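You operate a simulated robot arm through the tools that you are given. There is no shell and no other tool.

Carry out the task below with a simulated robot arm. There is one attempt and no reset: what you move stays moved.

JOB
Rinse the strainer with the yellow knob clean and put it back.
Fine: swing the tap over the tray and leave it there, none into the tank; back in its ring; shut tap and tank lid. Where these are worked on the way, their far stop is far enough and under half their travel is too little: tank lid. What is to be rubbed or washed off counts as gone when no trace of it is left.

Only the result counts: the job must be done as asked and must still hold three seconds after the hand-in. Knocking over, shifting, dropping, spilling or breaking anything else fails it. Lids that push on must go on centred and level and be pressed home; caps that screw on are set level and turned clockwise until they are tight.

ROBOT AND FRAMES
A 7-joint arm with a two-finger parallel gripper, fixed in place. Base frame: the origin is on the floor under the middle of its stand, x ahead of it, y to its left, z up; the work surface is at about z = 0.807. Readings come in m, rad, newtons and seconds.
It reaches about 1.479 m from its shoulder. Its first joint turns from -2.897 to 2.897 rad. Payload 4.4 kg.
The tool frame sits at the grasp point between the pads (the TCP): z along the fingers, y along the line on which they close. The tips reach 0.023 m beyond it. The gripper opens to 0.094 m. The fingers are 0.038 m wide and 0.01 m thick; the gripper's body (0.054 by 0.096 m) begins 0.039 m behind the TCP.
Orientation is that of the tool frame in the base frame, as [roll, pitch, yaw] about the fixed x, y, z axes, in that order (R = Rz(yaw) Ry(pitch) Rx(roll)). With the fingers straight down and closing along the base's y, the tool's x points along the base's -x, its y along +y and its z along -z.

CONTROLS
- The arm moves only by the tool step_arm. Its argument "rows" is a list of rows, each a list of 2 entries, a list of its own where there are three numbers: the shift along the base's x, y, z in units of 200 mm (1.0 is 200 mm), then the turn, a rotation vector about the base's x, y, z in units of 90 degrees (1.0 is 90 degrees). In form: [[[x, y, z], [wx, wy, wz]], ...]. A call has 1 to 20 rows; each row is the pose to reach, as a shift and turn from the pose commanded when the call began. "jaw" is the finger opening in m, from 0 to 0.094, set as the call begins (left out, the last holds). A call with a number of a shift or a turn outside -1 to 1 is refused whole. Each row takes 0.2 s and may step no farther than 0.05 m and 0.15 rad from the row before; otherwise, or with a gripper value out of range, the whole call is refused. Where a pose cannot be reached the arm comes as near as it can. A force on the tool above 70 N (or 10 N above the force at the start of the call, whichever is more), or a blocked arm, ends the call early, and 0.2 s more pass. The fingers move at their own pace (about 0.072 m/s each) and stop on an object; they squeeze with about 41 N. The grip force told is the motor's: it shows also when the fingers shut on nothing. Time passes only in rows, and 0.2 s behind the last, so rows that repeat a pose let the fingers close. The reply holds the time, the measured pose of the TCP, the force on the tool along the base axes, the opening and the grip force, in the units named above and with some noise, with the torque about the TCP (base axes, N m) and any sound that the robot's microphone picked up.
- Cameras (640 x 400 px; columns grow to the right, rows downward): "scene" is fixed at [0.0493, 0.65, 1.3895]; the picture's right is [-0.27, -0.96, 0.00], its down [-0.48, 0.13, -0.87] and it looks along [0.84, -0.23, -0.50] (base axes); focal length 228 px, centre (320, 200). "wrist" rides on the gripper at [0.086, 0.016, -0.074] in the tool frame; the picture's right is [-0.18, 0.98, 0.00], its down [-0.58, -0.11, -0.81] and it looks along [-0.79, -0.15, 0.59] (tool axes); focal length 243 px, centre (320, 200). There is no depth. A picture from a camera that has moved, and an enlarged one, comes with that camera's place and axes in the base frame and with its lens.
- grab_frame(camera): a new picture of that camera. It takes no simulated time.
- enlarge(camera, box): a new picture of the part [left, top, right, bottom] of that camera's present view, enlarged. It takes no simulated time.
- sign_off(): hands the job in; it is judged then, once.

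Nothing tells you positions but the pictures and the camera data. Unless the task says otherwise, let go and move clear before handing in.

The tools are called after "Request:" by a JSON object that holds its "api" and its "payload". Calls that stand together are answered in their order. step_arm: Moves the arm, as the interface text tells. Its arguments: {"type":"object","properties":{"rows":{"type":"array"},"jaw":{"type":"number"}},"required":["rows"]} The other tools are called the same way: grab_frame (camera) takes a picture; enlarge (camera, box) takes an enlarged picture of a part of a camera's view; sign_off () hands the job in.

At the start:

```text
clock: 0.0
ee_pos: [0.5142, 0.3645, 1.334]
orientation: [-3.142, 0.001, 3.141]
force: [-0.1, 0.3, 0.2]
wrist_torque: [0.02, 0.03, 0.01]
grip_width: 0.0939
gripper_force: 0.0
```

scene: 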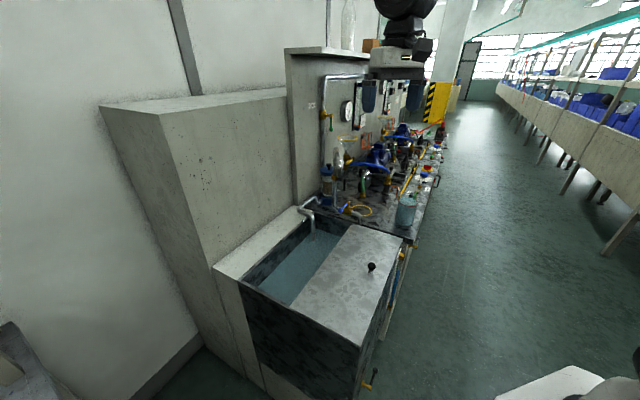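
wrist: 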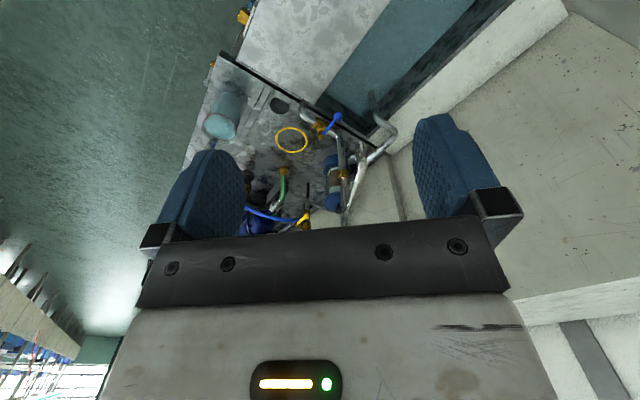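

I see a water tank with a sliding lid on it (black knob), a work surface with pipes, a tap, and other items beyond. I will look closer before moving.

Request:
{"api": "enlarge", "payload": {"camera": "scene", "box": [200, 180, 440, 330]}}

Request:
{"api": "enlarge", "payload": {"camera": "scene", "box": [300, 100, 460, 240]}}

Request:
{"api": "enlarge", "payload": {"camera": "wrist", "box": [180, 0, 440, 240]}}

```text
2.67 times, centred on (320, 255) of scene
camera zoom: at [0.0493, 0.65, 1.3895], right [-0.27, -0.96, 0.0], down [-0.48, 0.13, -0.87], along [0.84, -0.23, -0.5], focal length 608 px, centre (320, 53)
```

zoom: 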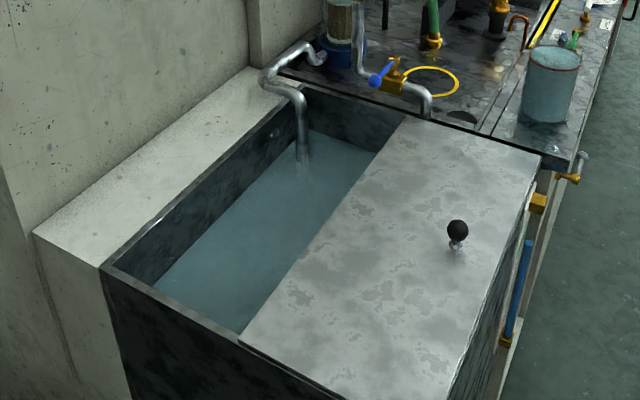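

```text
2.86 times, centred on (380, 170) of scene
camera zoom: at [0.0493, 0.65, 1.3895], right [-0.27, -0.96, 0.0], down [-0.48, 0.13, -0.87], along [0.84, -0.23, -0.5], focal length 652 px, centre (149, 286)
```

zoom: 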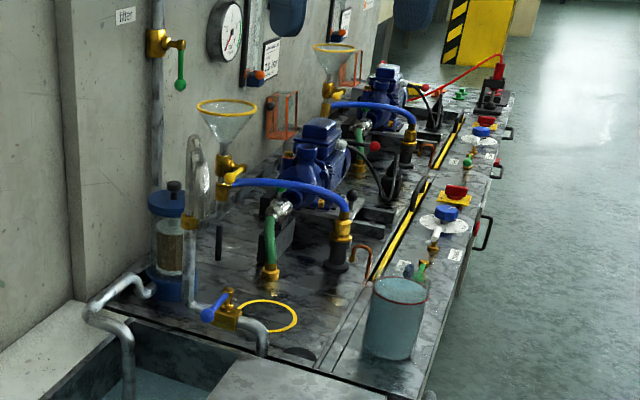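

```text
1.67 times, centred on (310, 120) of wrist
camera zoom: at [0.428, 0.3809, 1.4094], right [0.18, 0.98, 0.0], down [0.58, -0.11, 0.81], along [0.79, -0.15, -0.59], focal length 404 px, centre (337, 333)
```

zoom: 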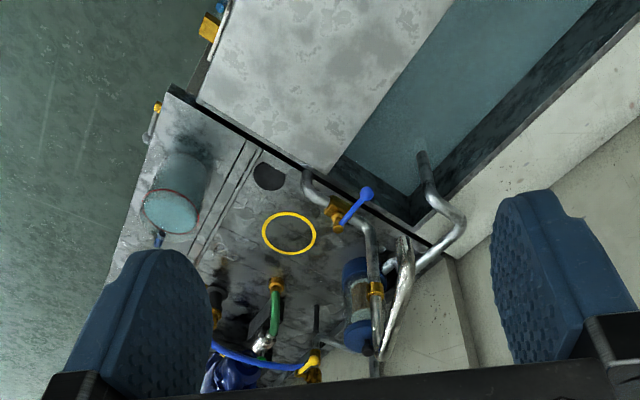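

The bench shows a tap with a blue lever, a yellow ring, a blue-capped filter canister, funnels and pumps. I still need to find the strainer with the yellow knob and the tray, so I'll zoom in further.

Request:
{"api": "enlarge", "payload": {"camera": "scene", "box": [310, 160, 390, 230]}}

Request:
{"api": "enlarge", "payload": {"camera": "scene", "box": [370, 100, 450, 170]}}

Request:
{"api": "enlarge", "payload": {"camera": "scene", "box": [340, 110, 420, 180]}}

Request:
{"api": "enlarge", "payload": {"camera": "scene", "box": [380, 160, 460, 230]}}

Request:
{"api": "enlarge", "payload": {"camera": "scene", "box": [340, 220, 440, 310]}}

Request:
{"api": "enlarge", "payload": {"camera": "scene", "box": [480, 340, 640, 400]}}

Request:
{"api": "enlarge", "payload": {"camera": "scene", "box": [0, 300, 120, 400]}}

Request:
{"api": "enlarge", "payload": {"camera": "scene", "box": [310, 60, 400, 140]}}

```text
5.71 times, centred on (350, 195) of scene
camera zoom: at [0.0493, 0.65, 1.3895], right [-0.27, -0.96, 0.0], down [-0.48, 0.13, -0.87], along [0.84, -0.23, -0.5], focal length 1304 px, centre (149, 229)
```

zoom: 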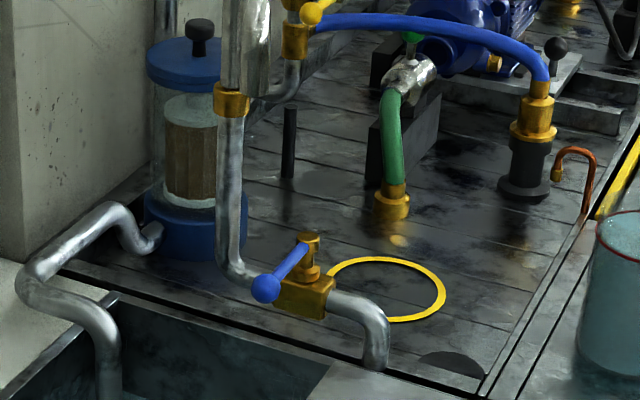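

```text
5.71 times, centred on (410, 135) of scene
camera zoom: at [0.0493, 0.65, 1.3895], right [-0.27, -0.96, 0.0], down [-0.48, 0.13, -0.87], along [0.84, -0.23, -0.5], focal length 1304 px, centre (-194, 571)
```

zoom: 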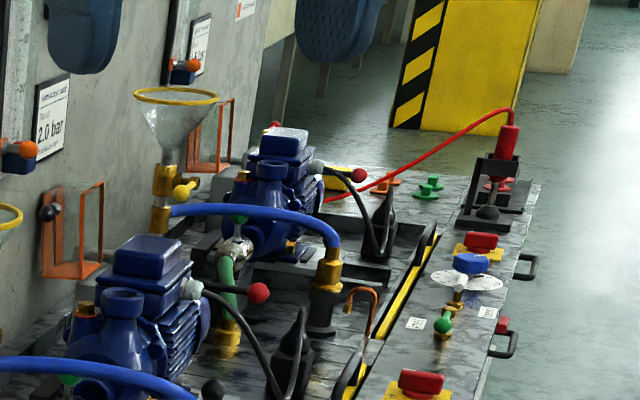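

```text
5.71 times, centred on (380, 145) of scene
camera zoom: at [0.0493, 0.65, 1.3895], right [-0.27, -0.96, 0.0], down [-0.48, 0.13, -0.87], along [0.84, -0.23, -0.5], focal length 1304 px, centre (-23, 514)
```

zoom: 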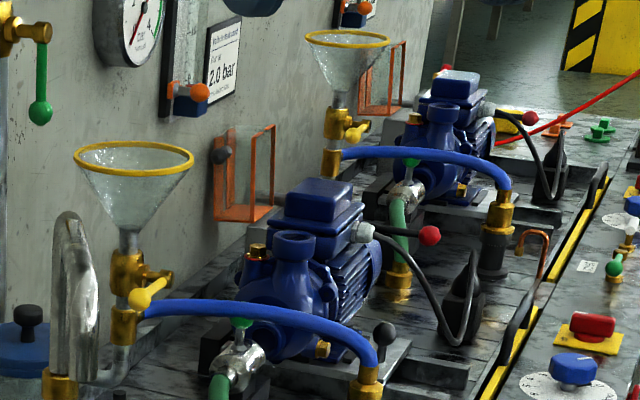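

```text
5.71 times, centred on (420, 195) of scene
camera zoom: at [0.0493, 0.65, 1.3895], right [-0.27, -0.96, 0.0], down [-0.48, 0.13, -0.87], along [0.84, -0.23, -0.5], focal length 1304 px, centre (-251, 229)
```

zoom: 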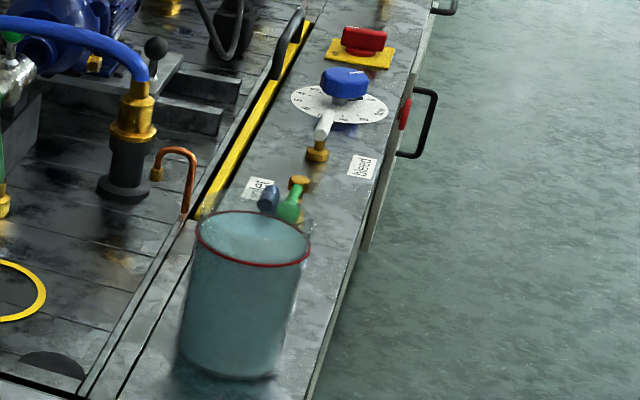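

```text
4.44 times, centred on (390, 265) of scene
camera zoom: at [0.0493, 0.65, 1.3895], right [-0.27, -0.96, 0.0], down [-0.48, 0.13, -0.87], along [0.84, -0.23, -0.5], focal length 1014 px, centre (9, -89)
```

zoom: 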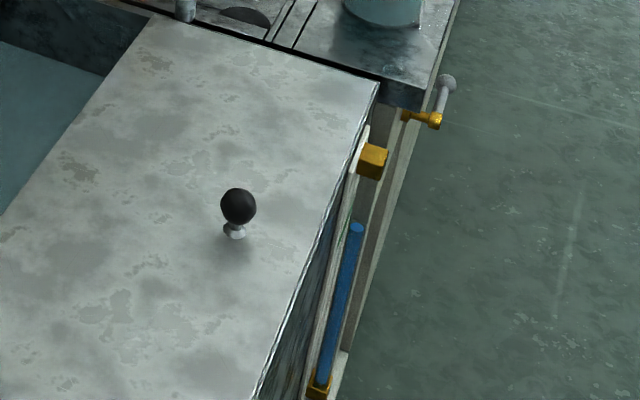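

```text
4.00 times, centred on (560, 370) of scene
camera zoom: at [0.0493, 0.65, 1.3895], right [-0.27, -0.96, 0.0], down [-0.48, 0.13, -0.87], along [0.84, -0.23, -0.5], focal length 913 px, centre (-640, -480)
```

zoom: 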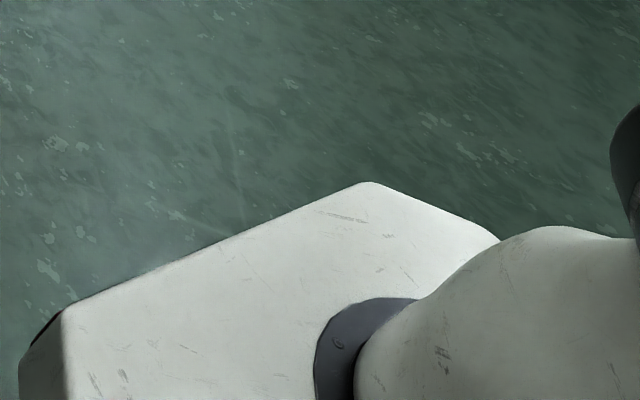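

```text
4.00 times, centred on (60, 350) of scene
camera zoom: at [0.0493, 0.65, 1.3895], right [-0.27, -0.96, 0.0], down [-0.48, 0.13, -0.87], along [0.84, -0.23, -0.5], focal length 913 px, centre (1360, -400)
```

zoom: 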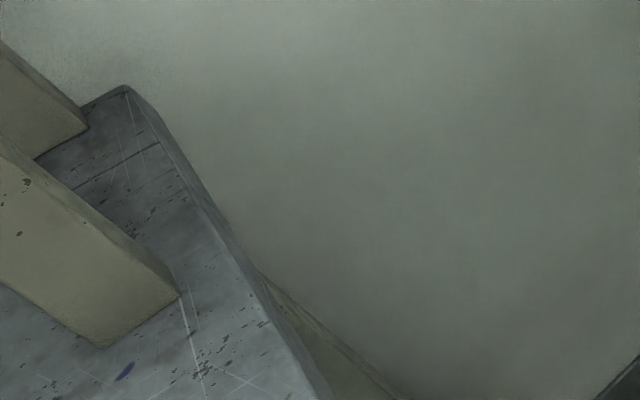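

```text
5.00 times, centred on (355, 100) of scene
camera zoom: at [0.0493, 0.65, 1.3895], right [-0.27, -0.96, 0.0], down [-0.48, 0.13, -0.87], along [0.84, -0.23, -0.5], focal length 1141 px, centre (145, 700)
```

zoom: 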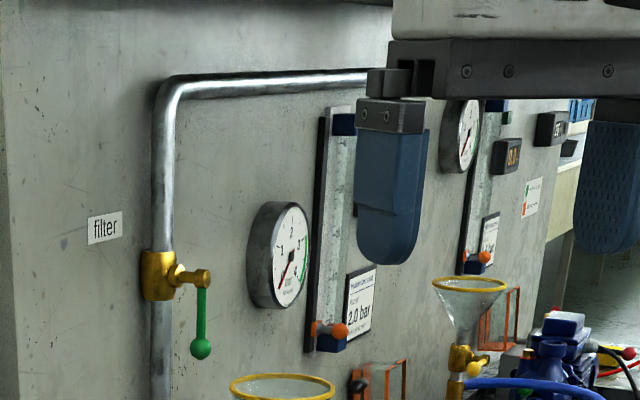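

I place the yellow ring at about (0.89, 0.21, 0.81) and the tank lid knob near (0.51, 0.36). No yellow-knobbed strainer is visible yet, so I'll move the wrist camera high over the bench to look around.

Request:
{"api": "step_arm", "payload": {"rows": [[[0.2, -0.1, 0.1], [0, 0, 0]], [[0.4, -0.2, 0.2], [0, 0, 0]], [[0.6, -0.3, 0.3], [0, 0, 0]], [[0.8, -0.4, 0.3], [0, 0, 0]]]}}

```text
clock: 1.0
ee_pos: [0.674, 0.2849, 1.3953]
orientation: [3.14, 0.001, 3.141]
force: [-0.2, -0.5, 0.0]
wrist_torque: [0.02, 0.02, -0.02]
grip_width: 0.0938
gripper_force: 0.1
```

The arm is now above the near end of the bench with nothing touched. Next I'll take pictures from here.

Request:
{"api": "grab_frame", "payload": {"camera": "wrist"}}

Request:
{"api": "grab_frame", "payload": {"camera": "scene"}}

Request:
{"api": "enlarge", "payload": {"camera": "wrist", "box": [200, 0, 460, 160]}}

```text
taken
camera wrist: at [0.5875, 0.3002, 1.4704], right [0.18, 0.98, 0.0], down [0.58, -0.11, 0.81], along [0.79, -0.15, -0.59], focal length 243 px, centre (320, 200)
```

wrist: 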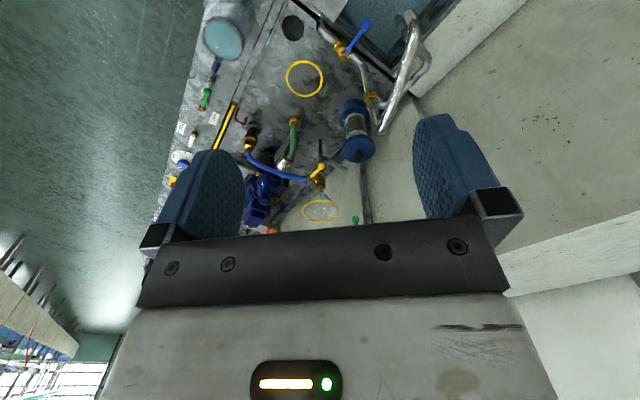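

```text
taken
```

scene: 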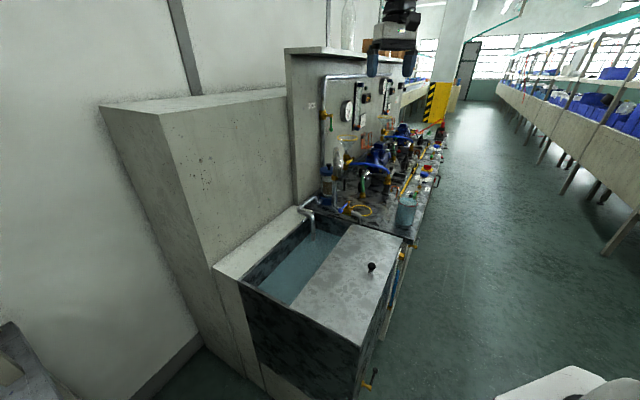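

```text
2.46 times, centred on (330, 80) of wrist
camera zoom: at [0.5875, 0.3002, 1.4704], right [0.18, 0.98, 0.0], down [0.58, -0.11, 0.81], along [0.79, -0.15, -0.59], focal length 597 px, centre (295, 495)
```

zoom: 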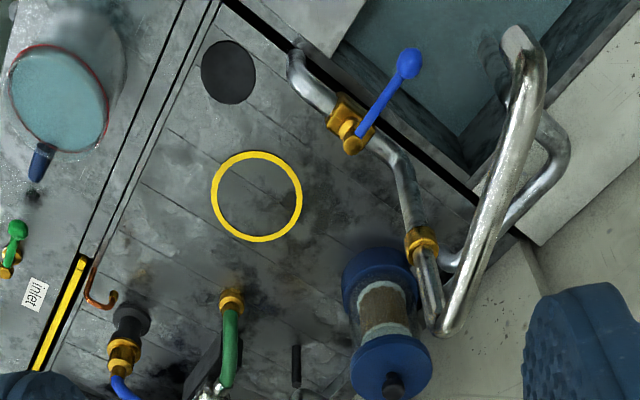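

From above I can see a chrome gooseneck on a brass joint that now points over the tank, a blue-lever tap, a yellow ring with a dark drain spot nearby, and a water-filled glass. The strainers may be under the tank lid, so I'll move back to look down over the tank.

Request:
{"api": "step_arm", "payload": {"rows": [[[-0.2, 0.1, 0.0], [0, 0, 0]], [[-0.4, 0.2, 0.0], [0, 0, 0]], [[-0.6, 0.3, 0.0], [0, 0, 0]], [[-0.8, 0.4, 0.0], [0, 0, 0]], [[-1.0, 0.5, 0.0], [0, 0, 0]]]}}

Request:
{"api": "step_arm", "payload": {"rows": [[[-0.2, 0.1, 0.0], [0, 0, 0]], [[-0.4, 0.2, 0.0], [0, 0, 0]], [[-0.6, 0.3, 0.0], [0, 0, 0]]]}}

Request:
{"api": "grab_frame", "payload": {"camera": "wrist"}}

```text
clock: 2.2
ee_pos: [0.4733, 0.3851, 1.3949]
orientation: [-3.14, 0.0, -3.142]
force: [-0.2, 0.7, -1.1]
wrist_torque: [0.0, -0.02, 0.04]
grip_width: 0.094
gripper_force: 0.0
```

```text
clock: 3.0
ee_pos: [0.3538, 0.4431, 1.3943]
orientation: [3.141, 0.001, 3.141]
force: [0.3, 0.7, 0.1]
wrist_torque: [-0.03, -0.01, -0.04]
grip_width: 0.0939
gripper_force: 0.0
```

```text
taken
camera wrist: at [0.2676, 0.4595, 1.4693], right [0.18, 0.98, 0.0], down [0.58, -0.11, 0.81], along [0.79, -0.15, -0.59], focal length 243 px, centre (320, 200)
```

wrist: 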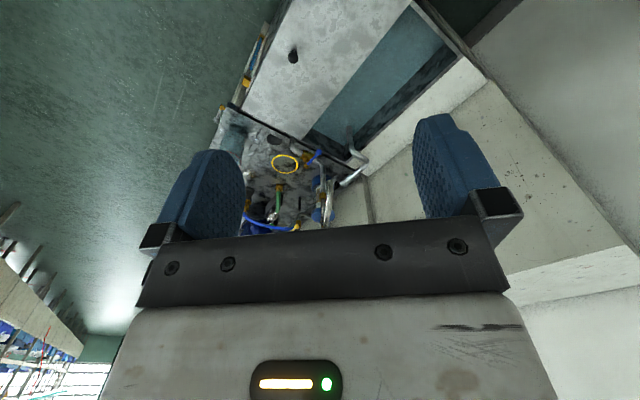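

The tank is in view, with its lid covering the front portion. I'll enlarge that area and look at the bench front and rail.

Request:
{"api": "enlarge", "payload": {"camera": "wrist", "box": [220, 0, 480, 160]}}

Request:
{"api": "enlarge", "payload": {"camera": "wrist", "box": [200, 90, 380, 240]}}

Request:
{"api": "enlarge", "payload": {"camera": "scene", "box": [300, 60, 450, 220]}}

```text
2.46 times, centred on (350, 80) of wrist
camera zoom: at [0.2676, 0.4595, 1.4693], right [0.18, 0.98, 0.0], down [0.58, -0.11, 0.81], along [0.79, -0.15, -0.59], focal length 597 px, centre (246, 495)
```

zoom: 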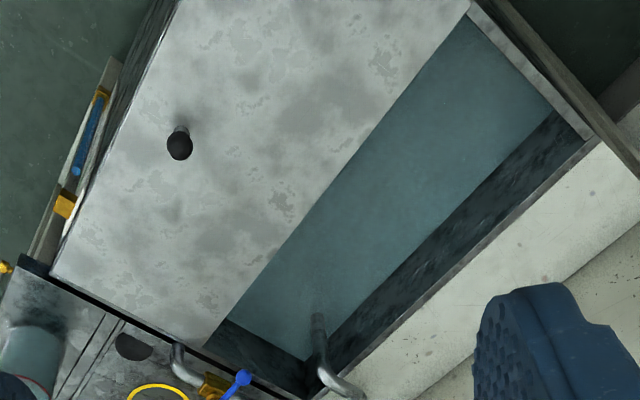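

```text
2.67 times, centred on (290, 165) of wrist
camera zoom: at [0.2676, 0.4595, 1.4693], right [0.18, 0.98, 0.0], down [0.58, -0.11, 0.81], along [0.79, -0.15, -0.59], focal length 647 px, centre (400, 293)
```

zoom: 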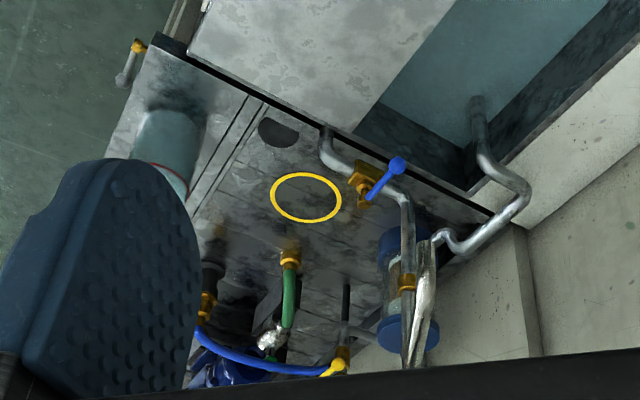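

```text
2.50 times, centred on (375, 140) of scene
camera zoom: at [0.0493, 0.65, 1.3895], right [-0.27, -0.96, 0.0], down [-0.48, 0.13, -0.87], along [0.84, -0.23, -0.5], focal length 570 px, centre (182, 350)
```

zoom: 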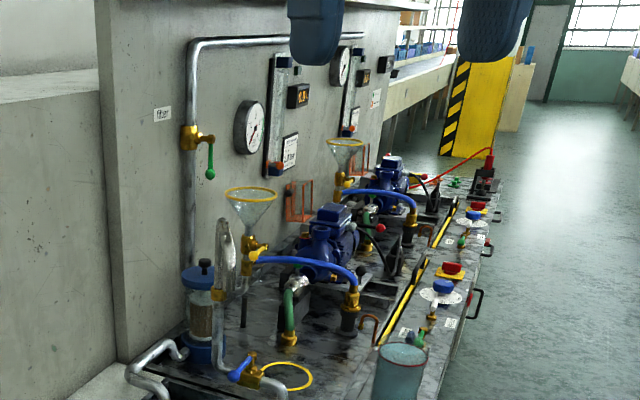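

The bench seems turned about 42° from my x axis. The lid is roughly 0.23 × 0.48 m with its knob near (0.534, 0.339, 0.817) at the front edge, so I'll go lower with the tool turned to see how the lid moves and what's under it.

Request:
{"api": "step_arm", "payload": {"rows": [[[0.03, -0.15, -0.15], [0, 0, 0.0625]], [[0.06, -0.3, -0.3], [0, 0, 0.125]], [[0.09, -0.45, -0.45], [0, 0, 0.1875]], [[0.12, -0.6, -0.6], [0, 0, 0.25]], [[0.15, -0.75, -0.75], [0, 0, 0.3125]], [[0.18, -0.9, -0.9], [0, 0, 0.375]], [[0.2, -1.0, -1.0], [0, 0, 0.4375]], [[0.22, -1.0, -1.0], [0, 0, 0.5]]]}}

Request:
{"api": "grab_frame", "payload": {"camera": "wrist"}}

Request:
{"api": "enlarge", "payload": {"camera": "wrist", "box": [100, 0, 520, 240]}}

```text
clock: 4.8
ee_pos: [0.3979, 0.2436, 1.1932]
orientation: [-3.14, 0.0, -2.355]
force: [0.6, 0.2, -0.3]
wrist_torque: [0.02, -0.01, -0.02]
grip_width: 0.094
gripper_force: 0.1
```

```text
taken
camera wrist: at [0.3255, 0.1946, 1.269], right [-0.57, 0.82, 0.0], down [0.49, 0.34, 0.81], along [0.66, 0.46, -0.59], focal length 243 px, centre (320, 200)
```

wrist: 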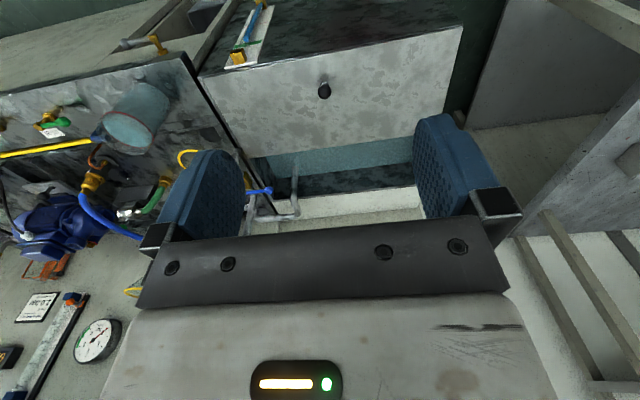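

```text
1.52 times, centred on (310, 120) of wrist
camera zoom: at [0.3255, 0.1946, 1.269], right [-0.57, 0.82, 0.0], down [0.49, 0.34, 0.81], along [0.66, 0.46, -0.59], focal length 370 px, centre (335, 322)
```

zoom: 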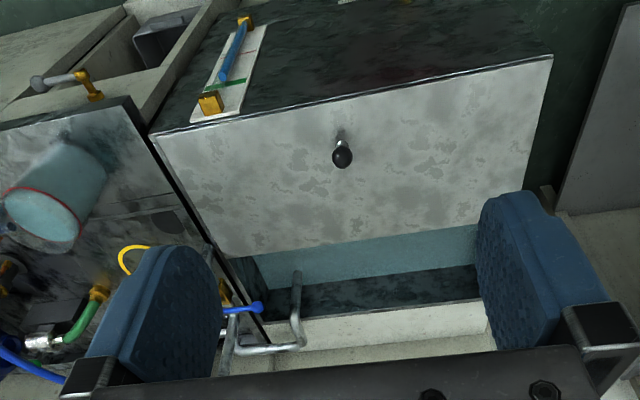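

The lid spans the whole tank length and ends in a free back edge over the water, with the spout pipe dipping behind it. I'll go closer above the lid to check for a hinge or slide and to peer under it.

Request:
{"api": "step_arm", "payload": {"rows": [[[0.06, 0.13, -0.18], [0, 0, 0]], [[0.13, 0.26, -0.36], [0, 0, 0]], [[0.2, 0.4, -0.54], [0, 0, 0]], [[0.26, 0.53, -0.7], [0, 0, 0]]]}}

Request:
{"api": "grab_frame", "payload": {"camera": "wrist"}}

Request:
{"api": "enlarge", "payload": {"camera": "wrist", "box": [120, 0, 540, 240]}}

```text
clock: 5.8
ee_pos: [0.4516, 0.3503, 1.0536]
orientation: [-3.141, 0.0, -2.354]
force: [-0.3, 0.5, -0.4]
wrist_torque: [0.04, 0.0, 0.02]
grip_width: 0.0938
gripper_force: 0.0
```

```text
taken
camera wrist: at [0.3786, 0.3013, 1.1286], right [-0.57, 0.82, 0.0], down [0.49, 0.33, 0.81], along [0.67, 0.46, -0.59], focal length 243 px, centre (320, 200)
```

wrist: 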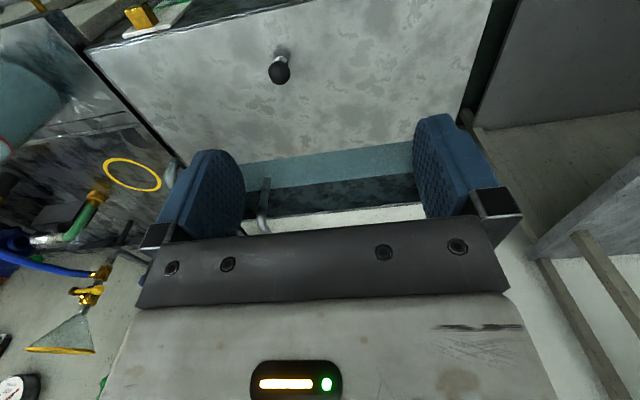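

```text
1.52 times, centred on (330, 120) of wrist
camera zoom: at [0.3786, 0.3013, 1.1286], right [-0.57, 0.82, 0.0], down [0.49, 0.33, 0.81], along [0.67, 0.46, -0.59], focal length 370 px, centre (305, 322)
```

zoom: 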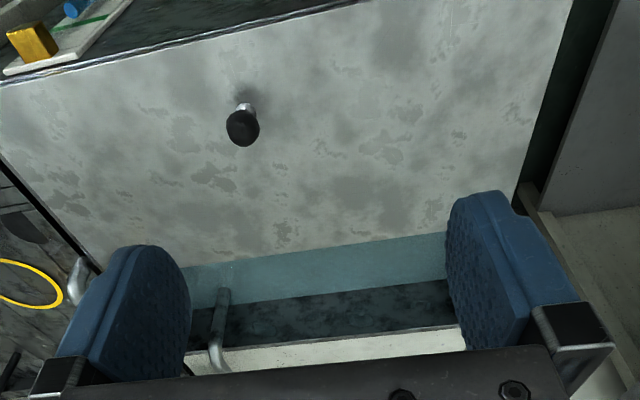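

The lid edges fit bench axes at exactly 45° to my base frame: it spans 0.24 m by 0.49 m, its top is at z ≈ 0.775, and it is probably hinged at its back edge. Before opening it, I'll turn the camera towards the tap and gooseneck.

Request:
{"api": "step_arm", "payload": {"rows": [[[0.05, 0.05, 0.1], [0, 0, -0.09]], [[0.1, 0.1, 0.2], [0, 0, -0.18]], [[0.15, 0.15, 0.3], [0, 0, -0.27]], [[0.2, 0.2, 0.35], [0, 0, -0.36]], [[0.25, 0.25, 0.35], [0, 0, -0.45]]]}}

Request:
{"api": "grab_frame", "payload": {"camera": "wrist"}}

Request:
{"api": "enlarge", "payload": {"camera": "wrist", "box": [200, 60, 440, 240]}}

```text
clock: 7.0
ee_pos: [0.5008, 0.4009, 1.1233]
orientation: [-3.141, 0.001, -3.063]
force: [0.6, 0.5, 1.2]
wrist_torque: [0.01, 0.04, 0.02]
grip_width: 0.0942
gripper_force: 0.1
```

```text
taken
camera wrist: at [0.4131, 0.4101, 1.1994], right [0.11, 0.99, 0.0], down [0.59, -0.06, 0.81], along [0.8, -0.09, -0.59], focal length 243 px, centre (320, 200)
```

wrist: 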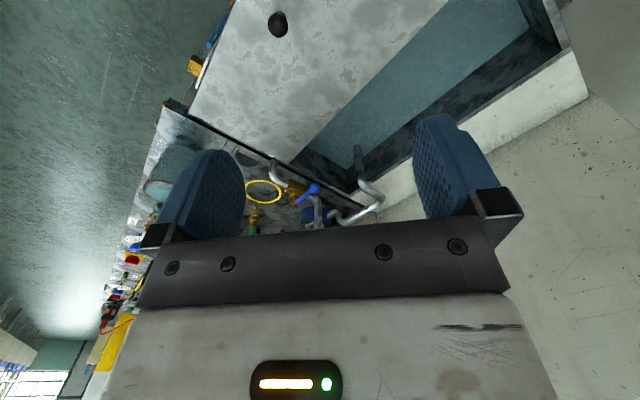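

```text
2.22 times, centred on (320, 150) of wrist
camera zoom: at [0.4131, 0.4101, 1.1994], right [0.11, 0.99, 0.0], down [0.59, -0.06, 0.81], along [0.8, -0.09, -0.59], focal length 539 px, centre (320, 311)
```

zoom: 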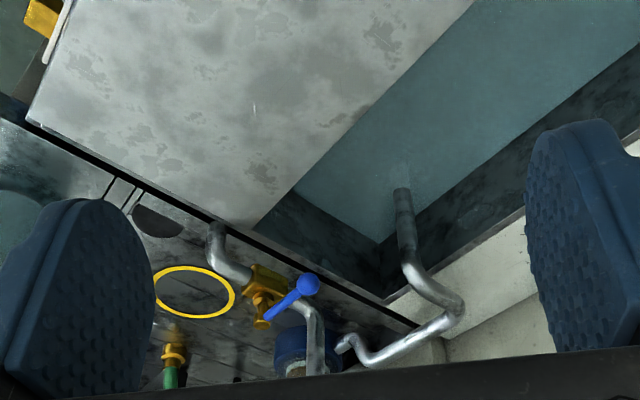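

The tap's brass valve, blue lever and pipes are now clearer. The gooseneck is partly hidden by the palm, so I'll use a tight scene zoom on it as well.

Request:
{"api": "enlarge", "payload": {"camera": "scene", "box": [310, 150, 374, 222]}}

Request:
{"api": "enlarge", "payload": {"camera": "scene", "box": [325, 130, 365, 180]}}

Request:
{"api": "enlarge", "payload": {"camera": "scene", "box": [375, 180, 435, 230]}}

```text
5.56 times, centred on (342, 186) of scene
camera zoom: at [0.0493, 0.65, 1.3895], right [-0.27, -0.96, 0.0], down [-0.48, 0.13, -0.87], along [0.84, -0.23, -0.5], focal length 1268 px, centre (198, 278)
```

zoom: 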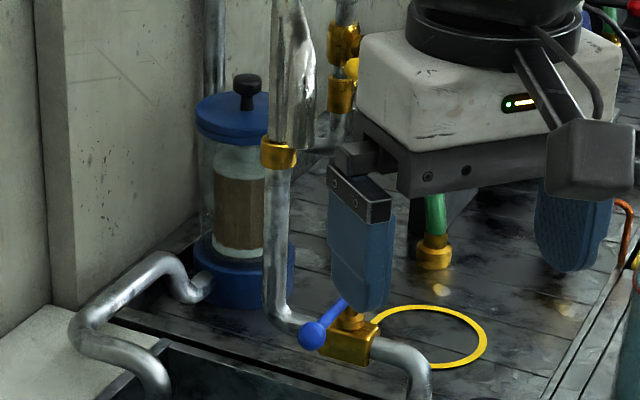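

```text
8.00 times, centred on (345, 155) of scene
camera zoom: at [0.0493, 0.65, 1.3895], right [-0.27, -0.96, 0.0], down [-0.48, 0.13, -0.87], along [0.84, -0.23, -0.5], focal length 1825 px, centre (120, 560)
```

zoom: 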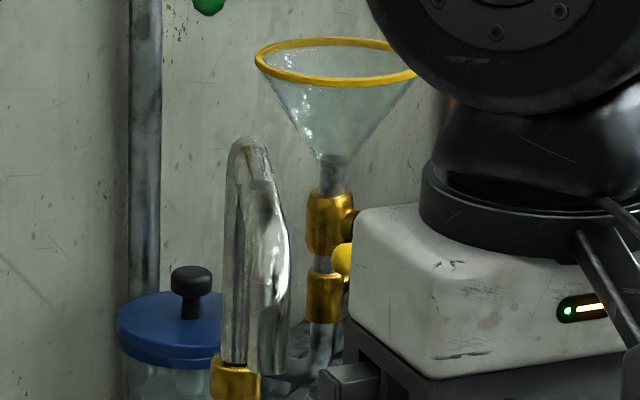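

```text
8.00 times, centred on (405, 205) of scene
camera zoom: at [0.0493, 0.65, 1.3895], right [-0.27, -0.96, 0.0], down [-0.48, 0.13, -0.87], along [0.84, -0.23, -0.5], focal length 1825 px, centre (-360, 160)
```

zoom: 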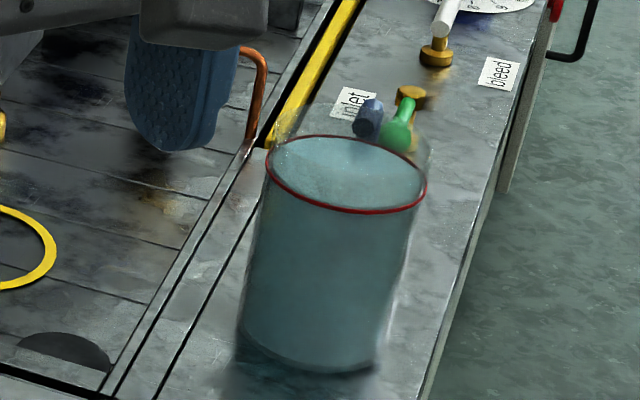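

Triangulating gives the collar at (0.888, 0.355, 0.99), the spout tip at (0.727, 0.397, 1.07), the lever ball at (0.790, 0.358, 0.888), and the ring at (0.94, 0.19, 0.77). I'll back off and check the bench front and lower areas for the strainer before touching the lid.

Request:
{"api": "step_arm", "payload": {"rows": [[[-0.15, -0.2, 0.0], [0, 0, 0.05]], [[-0.3, -0.4, 0.0], [0, 0, 0.1]], [[-0.45, -0.6, 0.0], [0, 0, 0.15]], [[-0.6, -0.8, 0.0], [0, 0, 0.2]], [[-0.75, -1.0, 0.0], [0, 0, 0.25]]]}}

Request:
{"api": "step_arm", "payload": {"rows": [[[0.0, -0.2, -0.1], [0, 0, 0]], [[0.0, -0.4, -0.2], [0, 0, 0]], [[0.0, -0.6, -0.3], [0, 0, 0]], [[0.0, -0.8, -0.4], [0, 0, 0]], [[0.0, -0.9, -0.5], [0, 0, 0]]]}}

Request:
{"api": "grab_frame", "payload": {"camera": "wrist"}}

Request:
{"api": "enlarge", "payload": {"camera": "scene", "box": [300, 60, 460, 230]}}

```text
clock: 8.2
ee_pos: [0.3507, 0.2019, 1.1248]
orientation: [-3.142, -0.002, -2.668]
force: [0.2, -0.1, -0.4]
wrist_torque: [0.0, -0.02, -0.04]
grip_width: 0.0941
gripper_force: 0.1
```

```text
clock: 9.4
ee_pos: [0.3502, 0.0215, 1.0258]
orientation: [-3.14, 0.001, -2.671]
force: [0.2, 0.4, 0.0]
wrist_torque: [-0.01, -0.03, 0.02]
grip_width: 0.0936
gripper_force: 0.0
```

```text
taken
camera wrist: at [0.266, -0.0034, 1.1001], right [-0.28, 0.96, 0.0], down [0.57, 0.17, 0.81], along [0.77, 0.23, -0.59], focal length 243 px, centre (320, 200)
```

wrist: 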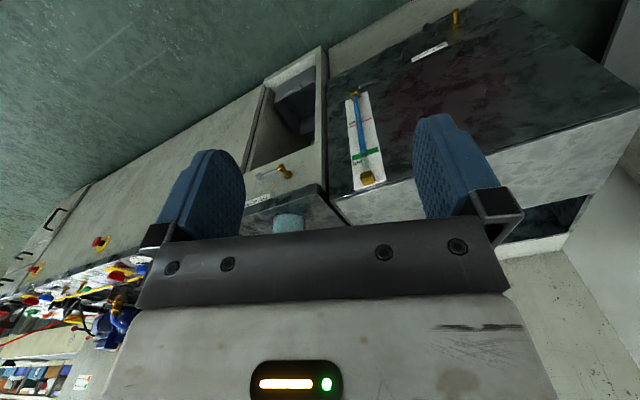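

```text
2.35 times, centred on (380, 145) of scene
camera zoom: at [0.0493, 0.65, 1.3895], right [-0.27, -0.96, 0.0], down [-0.48, 0.13, -0.87], along [0.84, -0.23, -0.5], focal length 537 px, centre (179, 329)
```

zoom: 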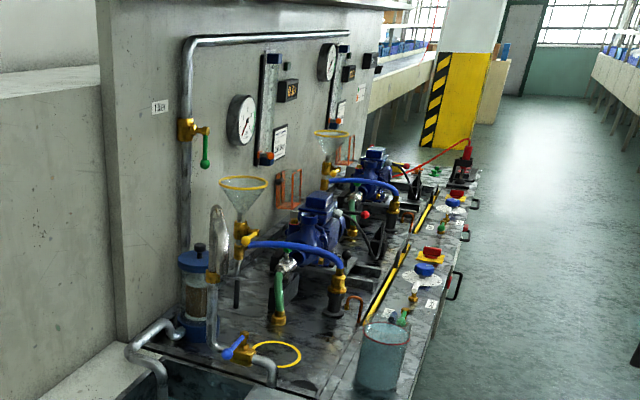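

The bench front shows an open compartment with a box in it, a small front drain cock, and a level gauge on the tank. I'll zoom in on these.

Request:
{"api": "enlarge", "payload": {"camera": "wrist", "box": [220, 30, 400, 240]}}

Request:
{"api": "enlarge", "payload": {"camera": "wrist", "box": [380, 0, 640, 240]}}

Request:
{"api": "enlarge", "payload": {"camera": "scene", "box": [200, 180, 420, 330]}}

```text
1.90 times, centred on (310, 135) of wrist
camera zoom: at [0.266, -0.0034, 1.1001], right [-0.28, 0.96, 0.0], down [0.57, 0.17, 0.81], along [0.77, 0.23, -0.59], focal length 462 px, centre (339, 324)
```

zoom: 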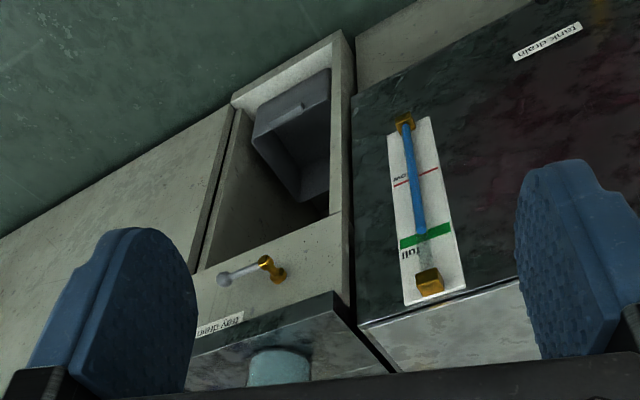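

```text
1.67 times, centred on (510, 120) of wrist
camera zoom: at [0.266, -0.0034, 1.1001], right [-0.28, 0.96, 0.0], down [0.57, 0.17, 0.81], along [0.77, 0.23, -0.59], focal length 404 px, centre (3, 333)
```

zoom: 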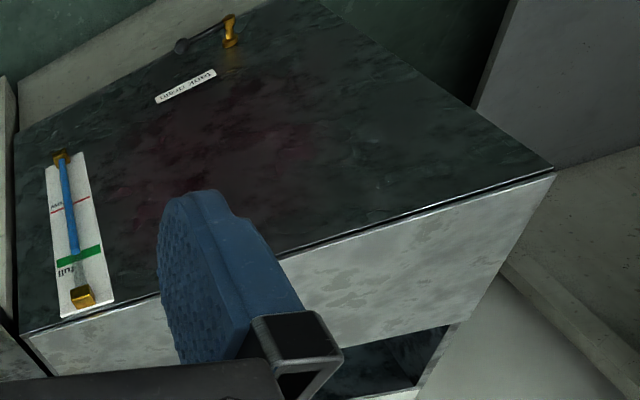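

```text
2.67 times, centred on (310, 255) of scene
camera zoom: at [0.0493, 0.65, 1.3895], right [-0.27, -0.96, 0.0], down [-0.48, 0.13, -0.87], along [0.84, -0.23, -0.5], focal length 608 px, centre (347, 53)
```

zoom: 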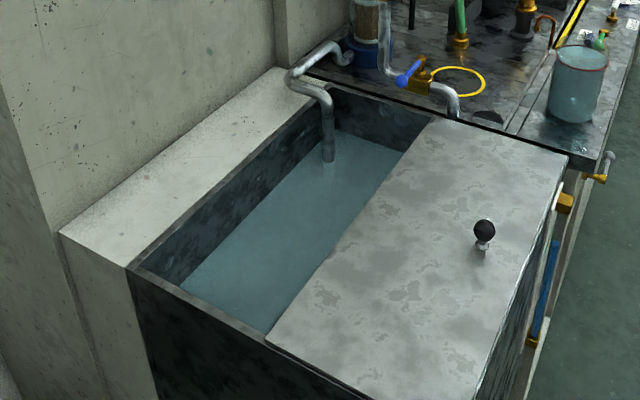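

Labels read "tray drain" and "tank drain", so the tray is the dark recessed bench top and the strainers are most likely in rings under the tank lid. I'll line up over the lid knob with the fingers closing along the lid's length.

Request:
{"api": "step_arm", "payload": {"rows": [[[0.11, 0.2, 0.0], [0, 0, 0.03]], [[0.22, 0.4, 0.0], [0, 0, 0.06]], [[0.34, 0.6, 0.0], [0, 0, 0.09]], [[0.45, 0.8, 0.0], [0, 0, 0.12]], [[0.56, 1.0, 0.0], [0, 0, 0.15]]], "jaw": 0.07}}

Request:
{"api": "step_arm", "payload": {"rows": [[[0.12, 0.2, 0.0], [0, 0, 0.025]], [[0.24, 0.4, 0.0], [0, 0, 0.05]], [[0.36, 0.6, 0.0], [0, 0, 0.05]]]}}

Request:
{"api": "grab_frame", "payload": {"camera": "wrist"}}

Request:
{"api": "enlarge", "payload": {"camera": "scene", "box": [320, 210, 420, 300]}}

```text
clock: 10.6
ee_pos: [0.4636, 0.2212, 1.0242]
orientation: [3.141, 0.0, -2.435]
force: [0.5, -0.6, -0.6]
wrist_torque: [0.02, 0.0, -0.02]
grip_width: 0.07
gripper_force: 0.1
```

```text
clock: 11.4
ee_pos: [0.5351, 0.3421, 1.0255]
orientation: [-3.141, -0.001, -2.354]
force: [-0.4, 0.4, -0.5]
wrist_torque: [-0.02, -0.03, -0.02]
grip_width: 0.07
gripper_force: 0.0
```

```text
taken
camera wrist: at [0.4621, 0.2917, 1.0996], right [-0.57, 0.82, 0.0], down [0.49, 0.33, 0.81], along [0.67, 0.46, -0.59], focal length 243 px, centre (320, 200)
```

wrist: 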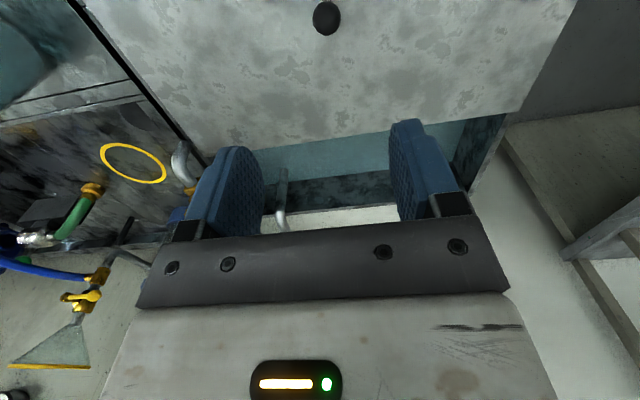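

```text
4.44 times, centred on (370, 255) of scene
camera zoom: at [0.0493, 0.65, 1.3895], right [-0.27, -0.96, 0.0], down [-0.48, 0.13, -0.87], along [0.84, -0.23, -0.5], focal length 1014 px, centre (98, -44)
```

zoom: 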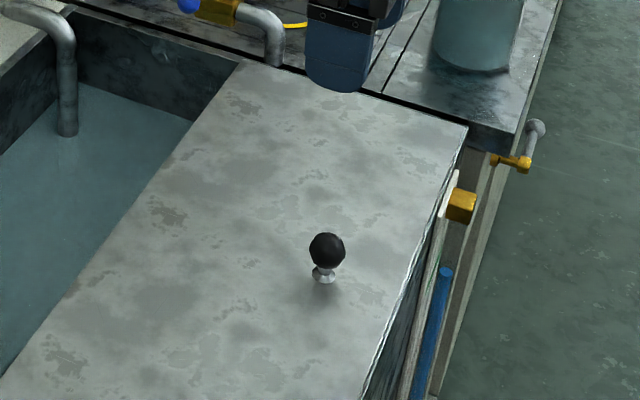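

The knob now triangulates to (0.529, 0.344, 0.822) with the lid surface near z ≈ 0.80. I'll descend over it and grip with a little clearance above the lid.

Request:
{"api": "step_arm", "payload": {"rows": [[[-0.01, 0.005, -0.22], [0, 0, 0]], [[-0.02, 0.01, -0.44], [0, 0, 0]], [[-0.03, 0.01, -0.66], [0, 0, 0]], [[-0.03, 0.01, -0.82], [0, 0, 0]], [[-0.03, 0.01, -0.92], [0, 0, 0]]], "jaw": 0.07}}

Request:
{"api": "enlarge", "payload": {"camera": "scene", "box": [320, 210, 420, 300]}}

Request:
{"api": "grab_frame", "payload": {"camera": "wrist"}}

```text
clock: 12.6
ee_pos: [0.5292, 0.3439, 0.8399]
orientation: [-3.141, 0.001, -2.357]
force: [-0.9, 0.6, -0.4]
wrist_torque: [-0.04, 0.05, 0.0]
grip_width: 0.0701
gripper_force: 0.0
```

```text
4.44 times, centred on (370, 255) of scene
camera zoom: at [0.0493, 0.65, 1.3895], right [-0.27, -0.96, 0.0], down [-0.48, 0.13, -0.87], along [0.84, -0.23, -0.5], focal length 1014 px, centre (98, -44)
```

zoom: 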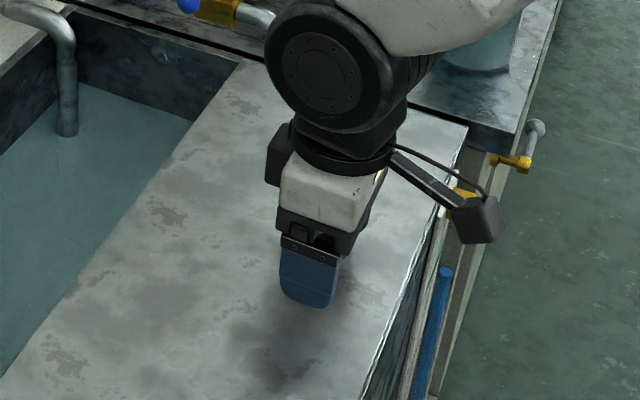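

```text
taken
camera wrist: at [0.4558, 0.2938, 0.9149], right [-0.57, 0.82, 0.0], down [0.49, 0.33, 0.81], along [0.67, 0.46, -0.59], focal length 243 px, centre (320, 200)
```

wrist: 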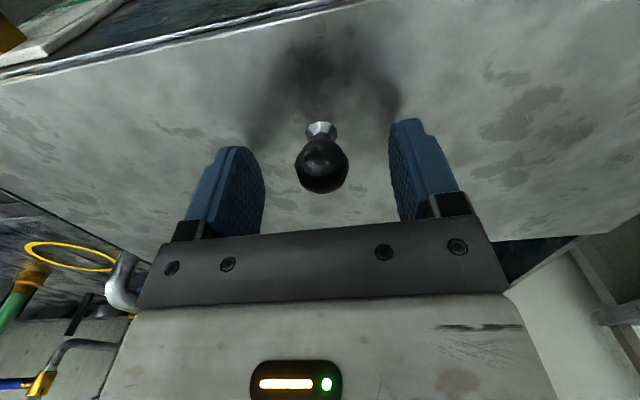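

The black knob is centred between the fingers, a little below the TCP. I'll lower slightly and close on it.

Request:
{"api": "step_arm", "payload": {"rows": [[[0, 0, -0.02], [0, 0, 0]], [[0, 0, -0.035], [0, 0, 0]]], "jaw": 0.07}}

Request:
{"api": "step_arm", "payload": {"rows": [[[0, 0, 0], [0, 0, 0]], [[0, 0, 0], [0, 0, 0]], [[0, 0, 0], [0, 0, 0]]], "jaw": 0.0}}

```text
clock: 13.2
ee_pos: [0.5287, 0.3431, 0.8329]
orientation: [-3.141, 0.001, -2.355]
force: [0.2, -0.1, 0.4]
wrist_torque: [0.01, -0.01, 0.0]
grip_width: 0.07
gripper_force: 0.1
```

```text
clock: 14.0
ee_pos: [0.5273, 0.3442, 0.8332]
orientation: [3.141, 0.001, -2.356]
force: [-37.2, 40.7, 4.0]
wrist_torque: [0.15, 0.05, -0.06]
grip_width: 0.0265
gripper_force: 45.0
```

The fingers closed on the knob (26.5 mm) but with a side load, so I'm a couple of millimetres off along the lid's length. I'll ease the arm that way to relieve it.

Request:
{"api": "step_arm", "payload": {"rows": [[[-0.008, 0.008, 0], [0, 0, 0]], [[-0.008, 0.008, 0], [0, 0, 0]]], "jaw": 0.0}}

```text
clock: 14.6
ee_pos: [0.5271, 0.3438, 0.8333]
orientation: [-3.141, -0.001, -2.357]
force: [-3.5, 7.9, 2.6]
wrist_torque: [-0.2, 0.24, -0.07]
grip_width: 0.0267
gripper_force: 45.2
```

The side load is nearly gone. I'll test how the lid moves, first with a small lift.

Request:
{"api": "step_arm", "payload": {"rows": [[[0, 0, 0.025], [0, 0, 0]], [[0, 0, 0.05], [0, 0, 0]]], "jaw": 0.0}}

Request:
{"api": "enlarge", "payload": {"camera": "scene", "box": [200, 180, 420, 330]}}

```text
clock: 15.2
ee_pos: [0.5273, 0.3438, 0.8415]
orientation: [-3.141, -0.003, -2.356]
force: [14.4, -15.9, -35.0]
wrist_torque: [-0.19, 0.05, -0.03]
grip_width: 0.0267
gripper_force: 45.2
```

```text
2.67 times, centred on (310, 255) of scene
camera zoom: at [0.0493, 0.65, 1.3895], right [-0.27, -0.96, 0.0], down [-0.48, 0.13, -0.87], along [0.84, -0.23, -0.5], focal length 608 px, centre (347, 53)
```

zoom: 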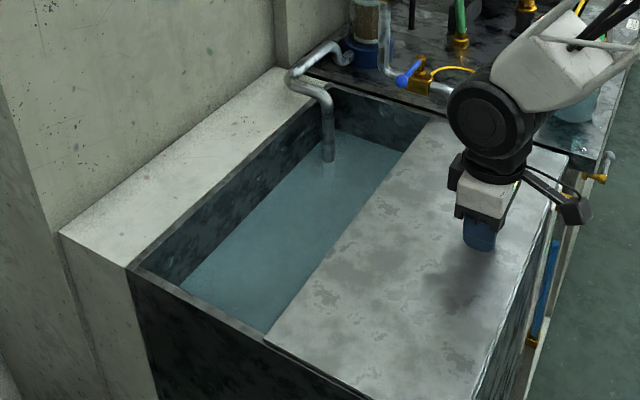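

The tool rose 8 mm with about 35 N pulling down. I need to see whether the lid lifted or the knob slipped in the pads.

Request:
{"api": "grab_frame", "payload": {"camera": "wrist"}}

Request:
{"api": "enlarge", "payload": {"camera": "scene", "box": [340, 210, 420, 300]}}

```text
taken
camera wrist: at [0.4543, 0.2941, 0.9175], right [-0.56, 0.83, 0.0], down [0.49, 0.34, 0.81], along [0.66, 0.45, -0.59], focal length 243 px, centre (320, 200)
```

wrist: 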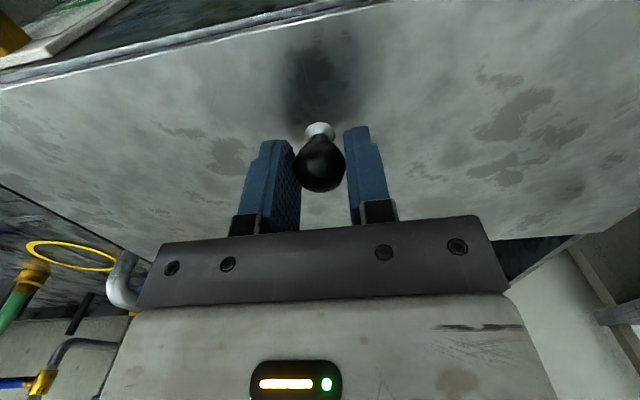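

```text
4.44 times, centred on (380, 255) of scene
camera zoom: at [0.0493, 0.65, 1.3895], right [-0.27, -0.96, 0.0], down [-0.48, 0.13, -0.87], along [0.84, -0.23, -0.5], focal length 1014 px, centre (53, -44)
```

zoom: 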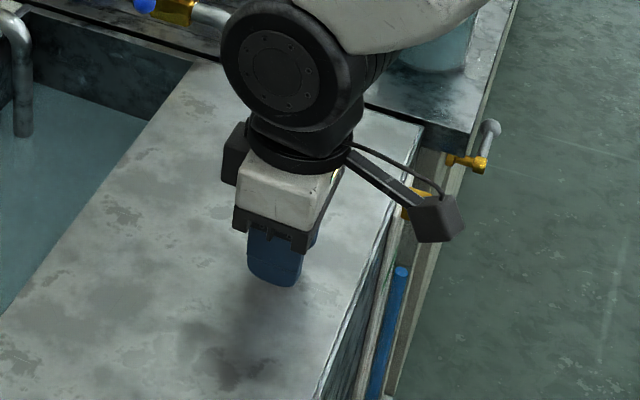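

Comparing the knob's place in both pictures, the lid did not lift and the pads just slid up the ball. I'll go back down and try sliding it, first backwards by about 1 cm.

Request:
{"api": "step_arm", "payload": {"rows": [[[0, 0, -0.025], [0, 0, 0]], [[0, 0, -0.05], [0, 0, 0]]], "jaw": 0.0}}

Request:
{"api": "step_arm", "payload": {"rows": [[[0.012, 0.012, 0], [0, 0, 0]], [[0.024, 0.024, 0], [0, 0, 0]], [[0.036, 0.036, 0], [0, 0, 0]]], "jaw": 0.0}}

Request:
{"api": "grab_frame", "payload": {"camera": "wrist"}}

```text
clock: 15.8
ee_pos: [0.5271, 0.3449, 0.8339]
orientation: [3.141, 0.002, -2.357]
force: [19.5, -21.8, 39.9]
wrist_torque: [0.12, -0.48, -0.15]
grip_width: 0.0267
gripper_force: 44.1
```

```text
clock: 16.6
ee_pos: [0.5344, 0.3522, 0.8333]
orientation: [3.14, 0.003, -2.356]
force: [21.0, -22.2, 35.0]
wrist_torque: [0.07, -0.35, -0.02]
grip_width: 0.0267
gripper_force: 44.9
```

```text
taken
camera wrist: at [0.4619, 0.3017, 0.9085], right [-0.57, 0.82, 0.0], down [0.49, 0.33, 0.81], along [0.67, 0.46, -0.59], focal length 243 px, centre (320, 200)
```

wrist: 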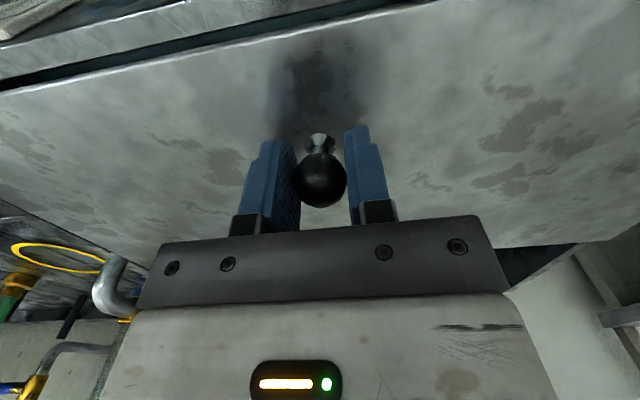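

The lid slides: a dark gap has opened at the front edge as it moved back towards the wall. I'll keep sliding it, relieving the small side load as I go.

Request:
{"api": "step_arm", "payload": {"rows": [[[0.05, 0.046, 0.004], [0, 0, 0]], [[0.1, 0.096, 0.004], [0, 0, 0]], [[0.15, 0.146, 0.004], [0, 0, 0]], [[0.2, 0.196, 0.004], [0, 0, 0]], [[0.25, 0.246, 0.004], [0, 0, 0]]], "jaw": 0.0}}

Request:
{"api": "grab_frame", "payload": {"camera": "wrist"}}

Request:
{"api": "enlarge", "payload": {"camera": "scene", "box": [200, 180, 420, 330]}}

```text
clock: 17.8
ee_pos: [0.5842, 0.4007, 0.8337]
orientation: [3.14, -0.002, -2.354]
force: [6.2, -7.7, 2.5]
wrist_torque: [-0.21, 0.19, 0.06]
grip_width: 0.0265
gripper_force: 45.1
```

```text
taken
camera wrist: at [0.5114, 0.3511, 0.9085], right [-0.57, 0.82, 0.0], down [0.49, 0.34, 0.81], along [0.66, 0.46, -0.59], focal length 243 px, centre (320, 200)
```

wrist: 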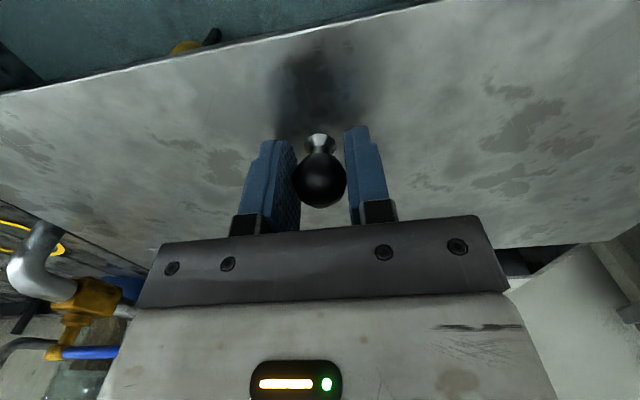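

```text
2.67 times, centred on (310, 255) of scene
camera zoom: at [0.0493, 0.65, 1.3895], right [-0.27, -0.96, 0.0], down [-0.48, 0.13, -0.87], along [0.84, -0.23, -0.5], focal length 608 px, centre (347, 53)
```

zoom: 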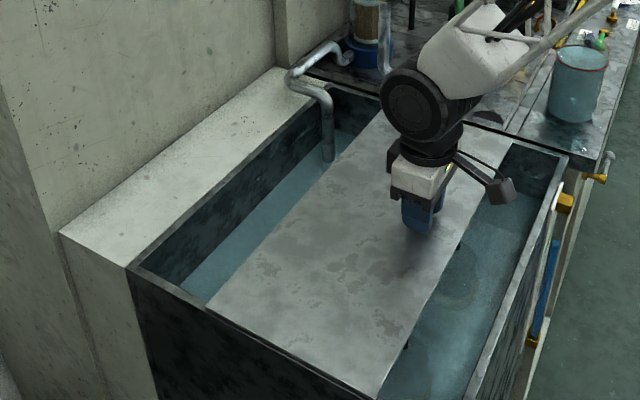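

The lid has slid about 8 cm and the front compartment shows something black and yellow under it. The hand is approaching the spout, so I'll check that clearance before pushing further.

Request:
{"api": "enlarge", "payload": {"camera": "scene", "box": [310, 120, 430, 250]}}

Request:
{"api": "grab_frame", "payload": {"camera": "scene"}}

```text
3.08 times, centred on (370, 185) of scene
camera zoom: at [0.0493, 0.65, 1.3895], right [-0.27, -0.96, 0.0], down [-0.48, 0.13, -0.87], along [0.84, -0.23, -0.5], focal length 702 px, centre (166, 246)
```

zoom: 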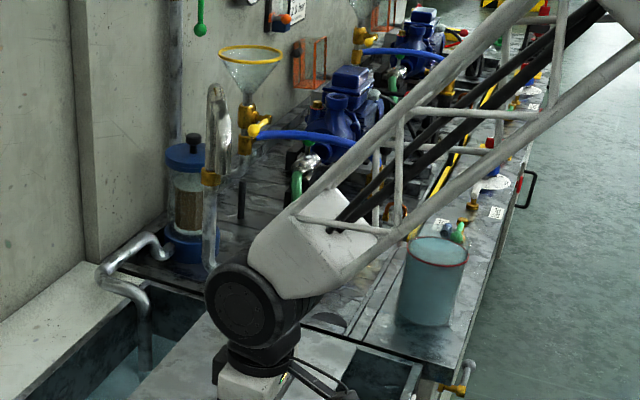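

```text
taken
```

scene: 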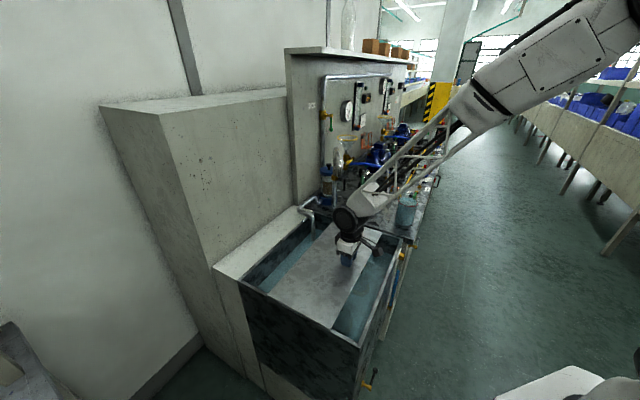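

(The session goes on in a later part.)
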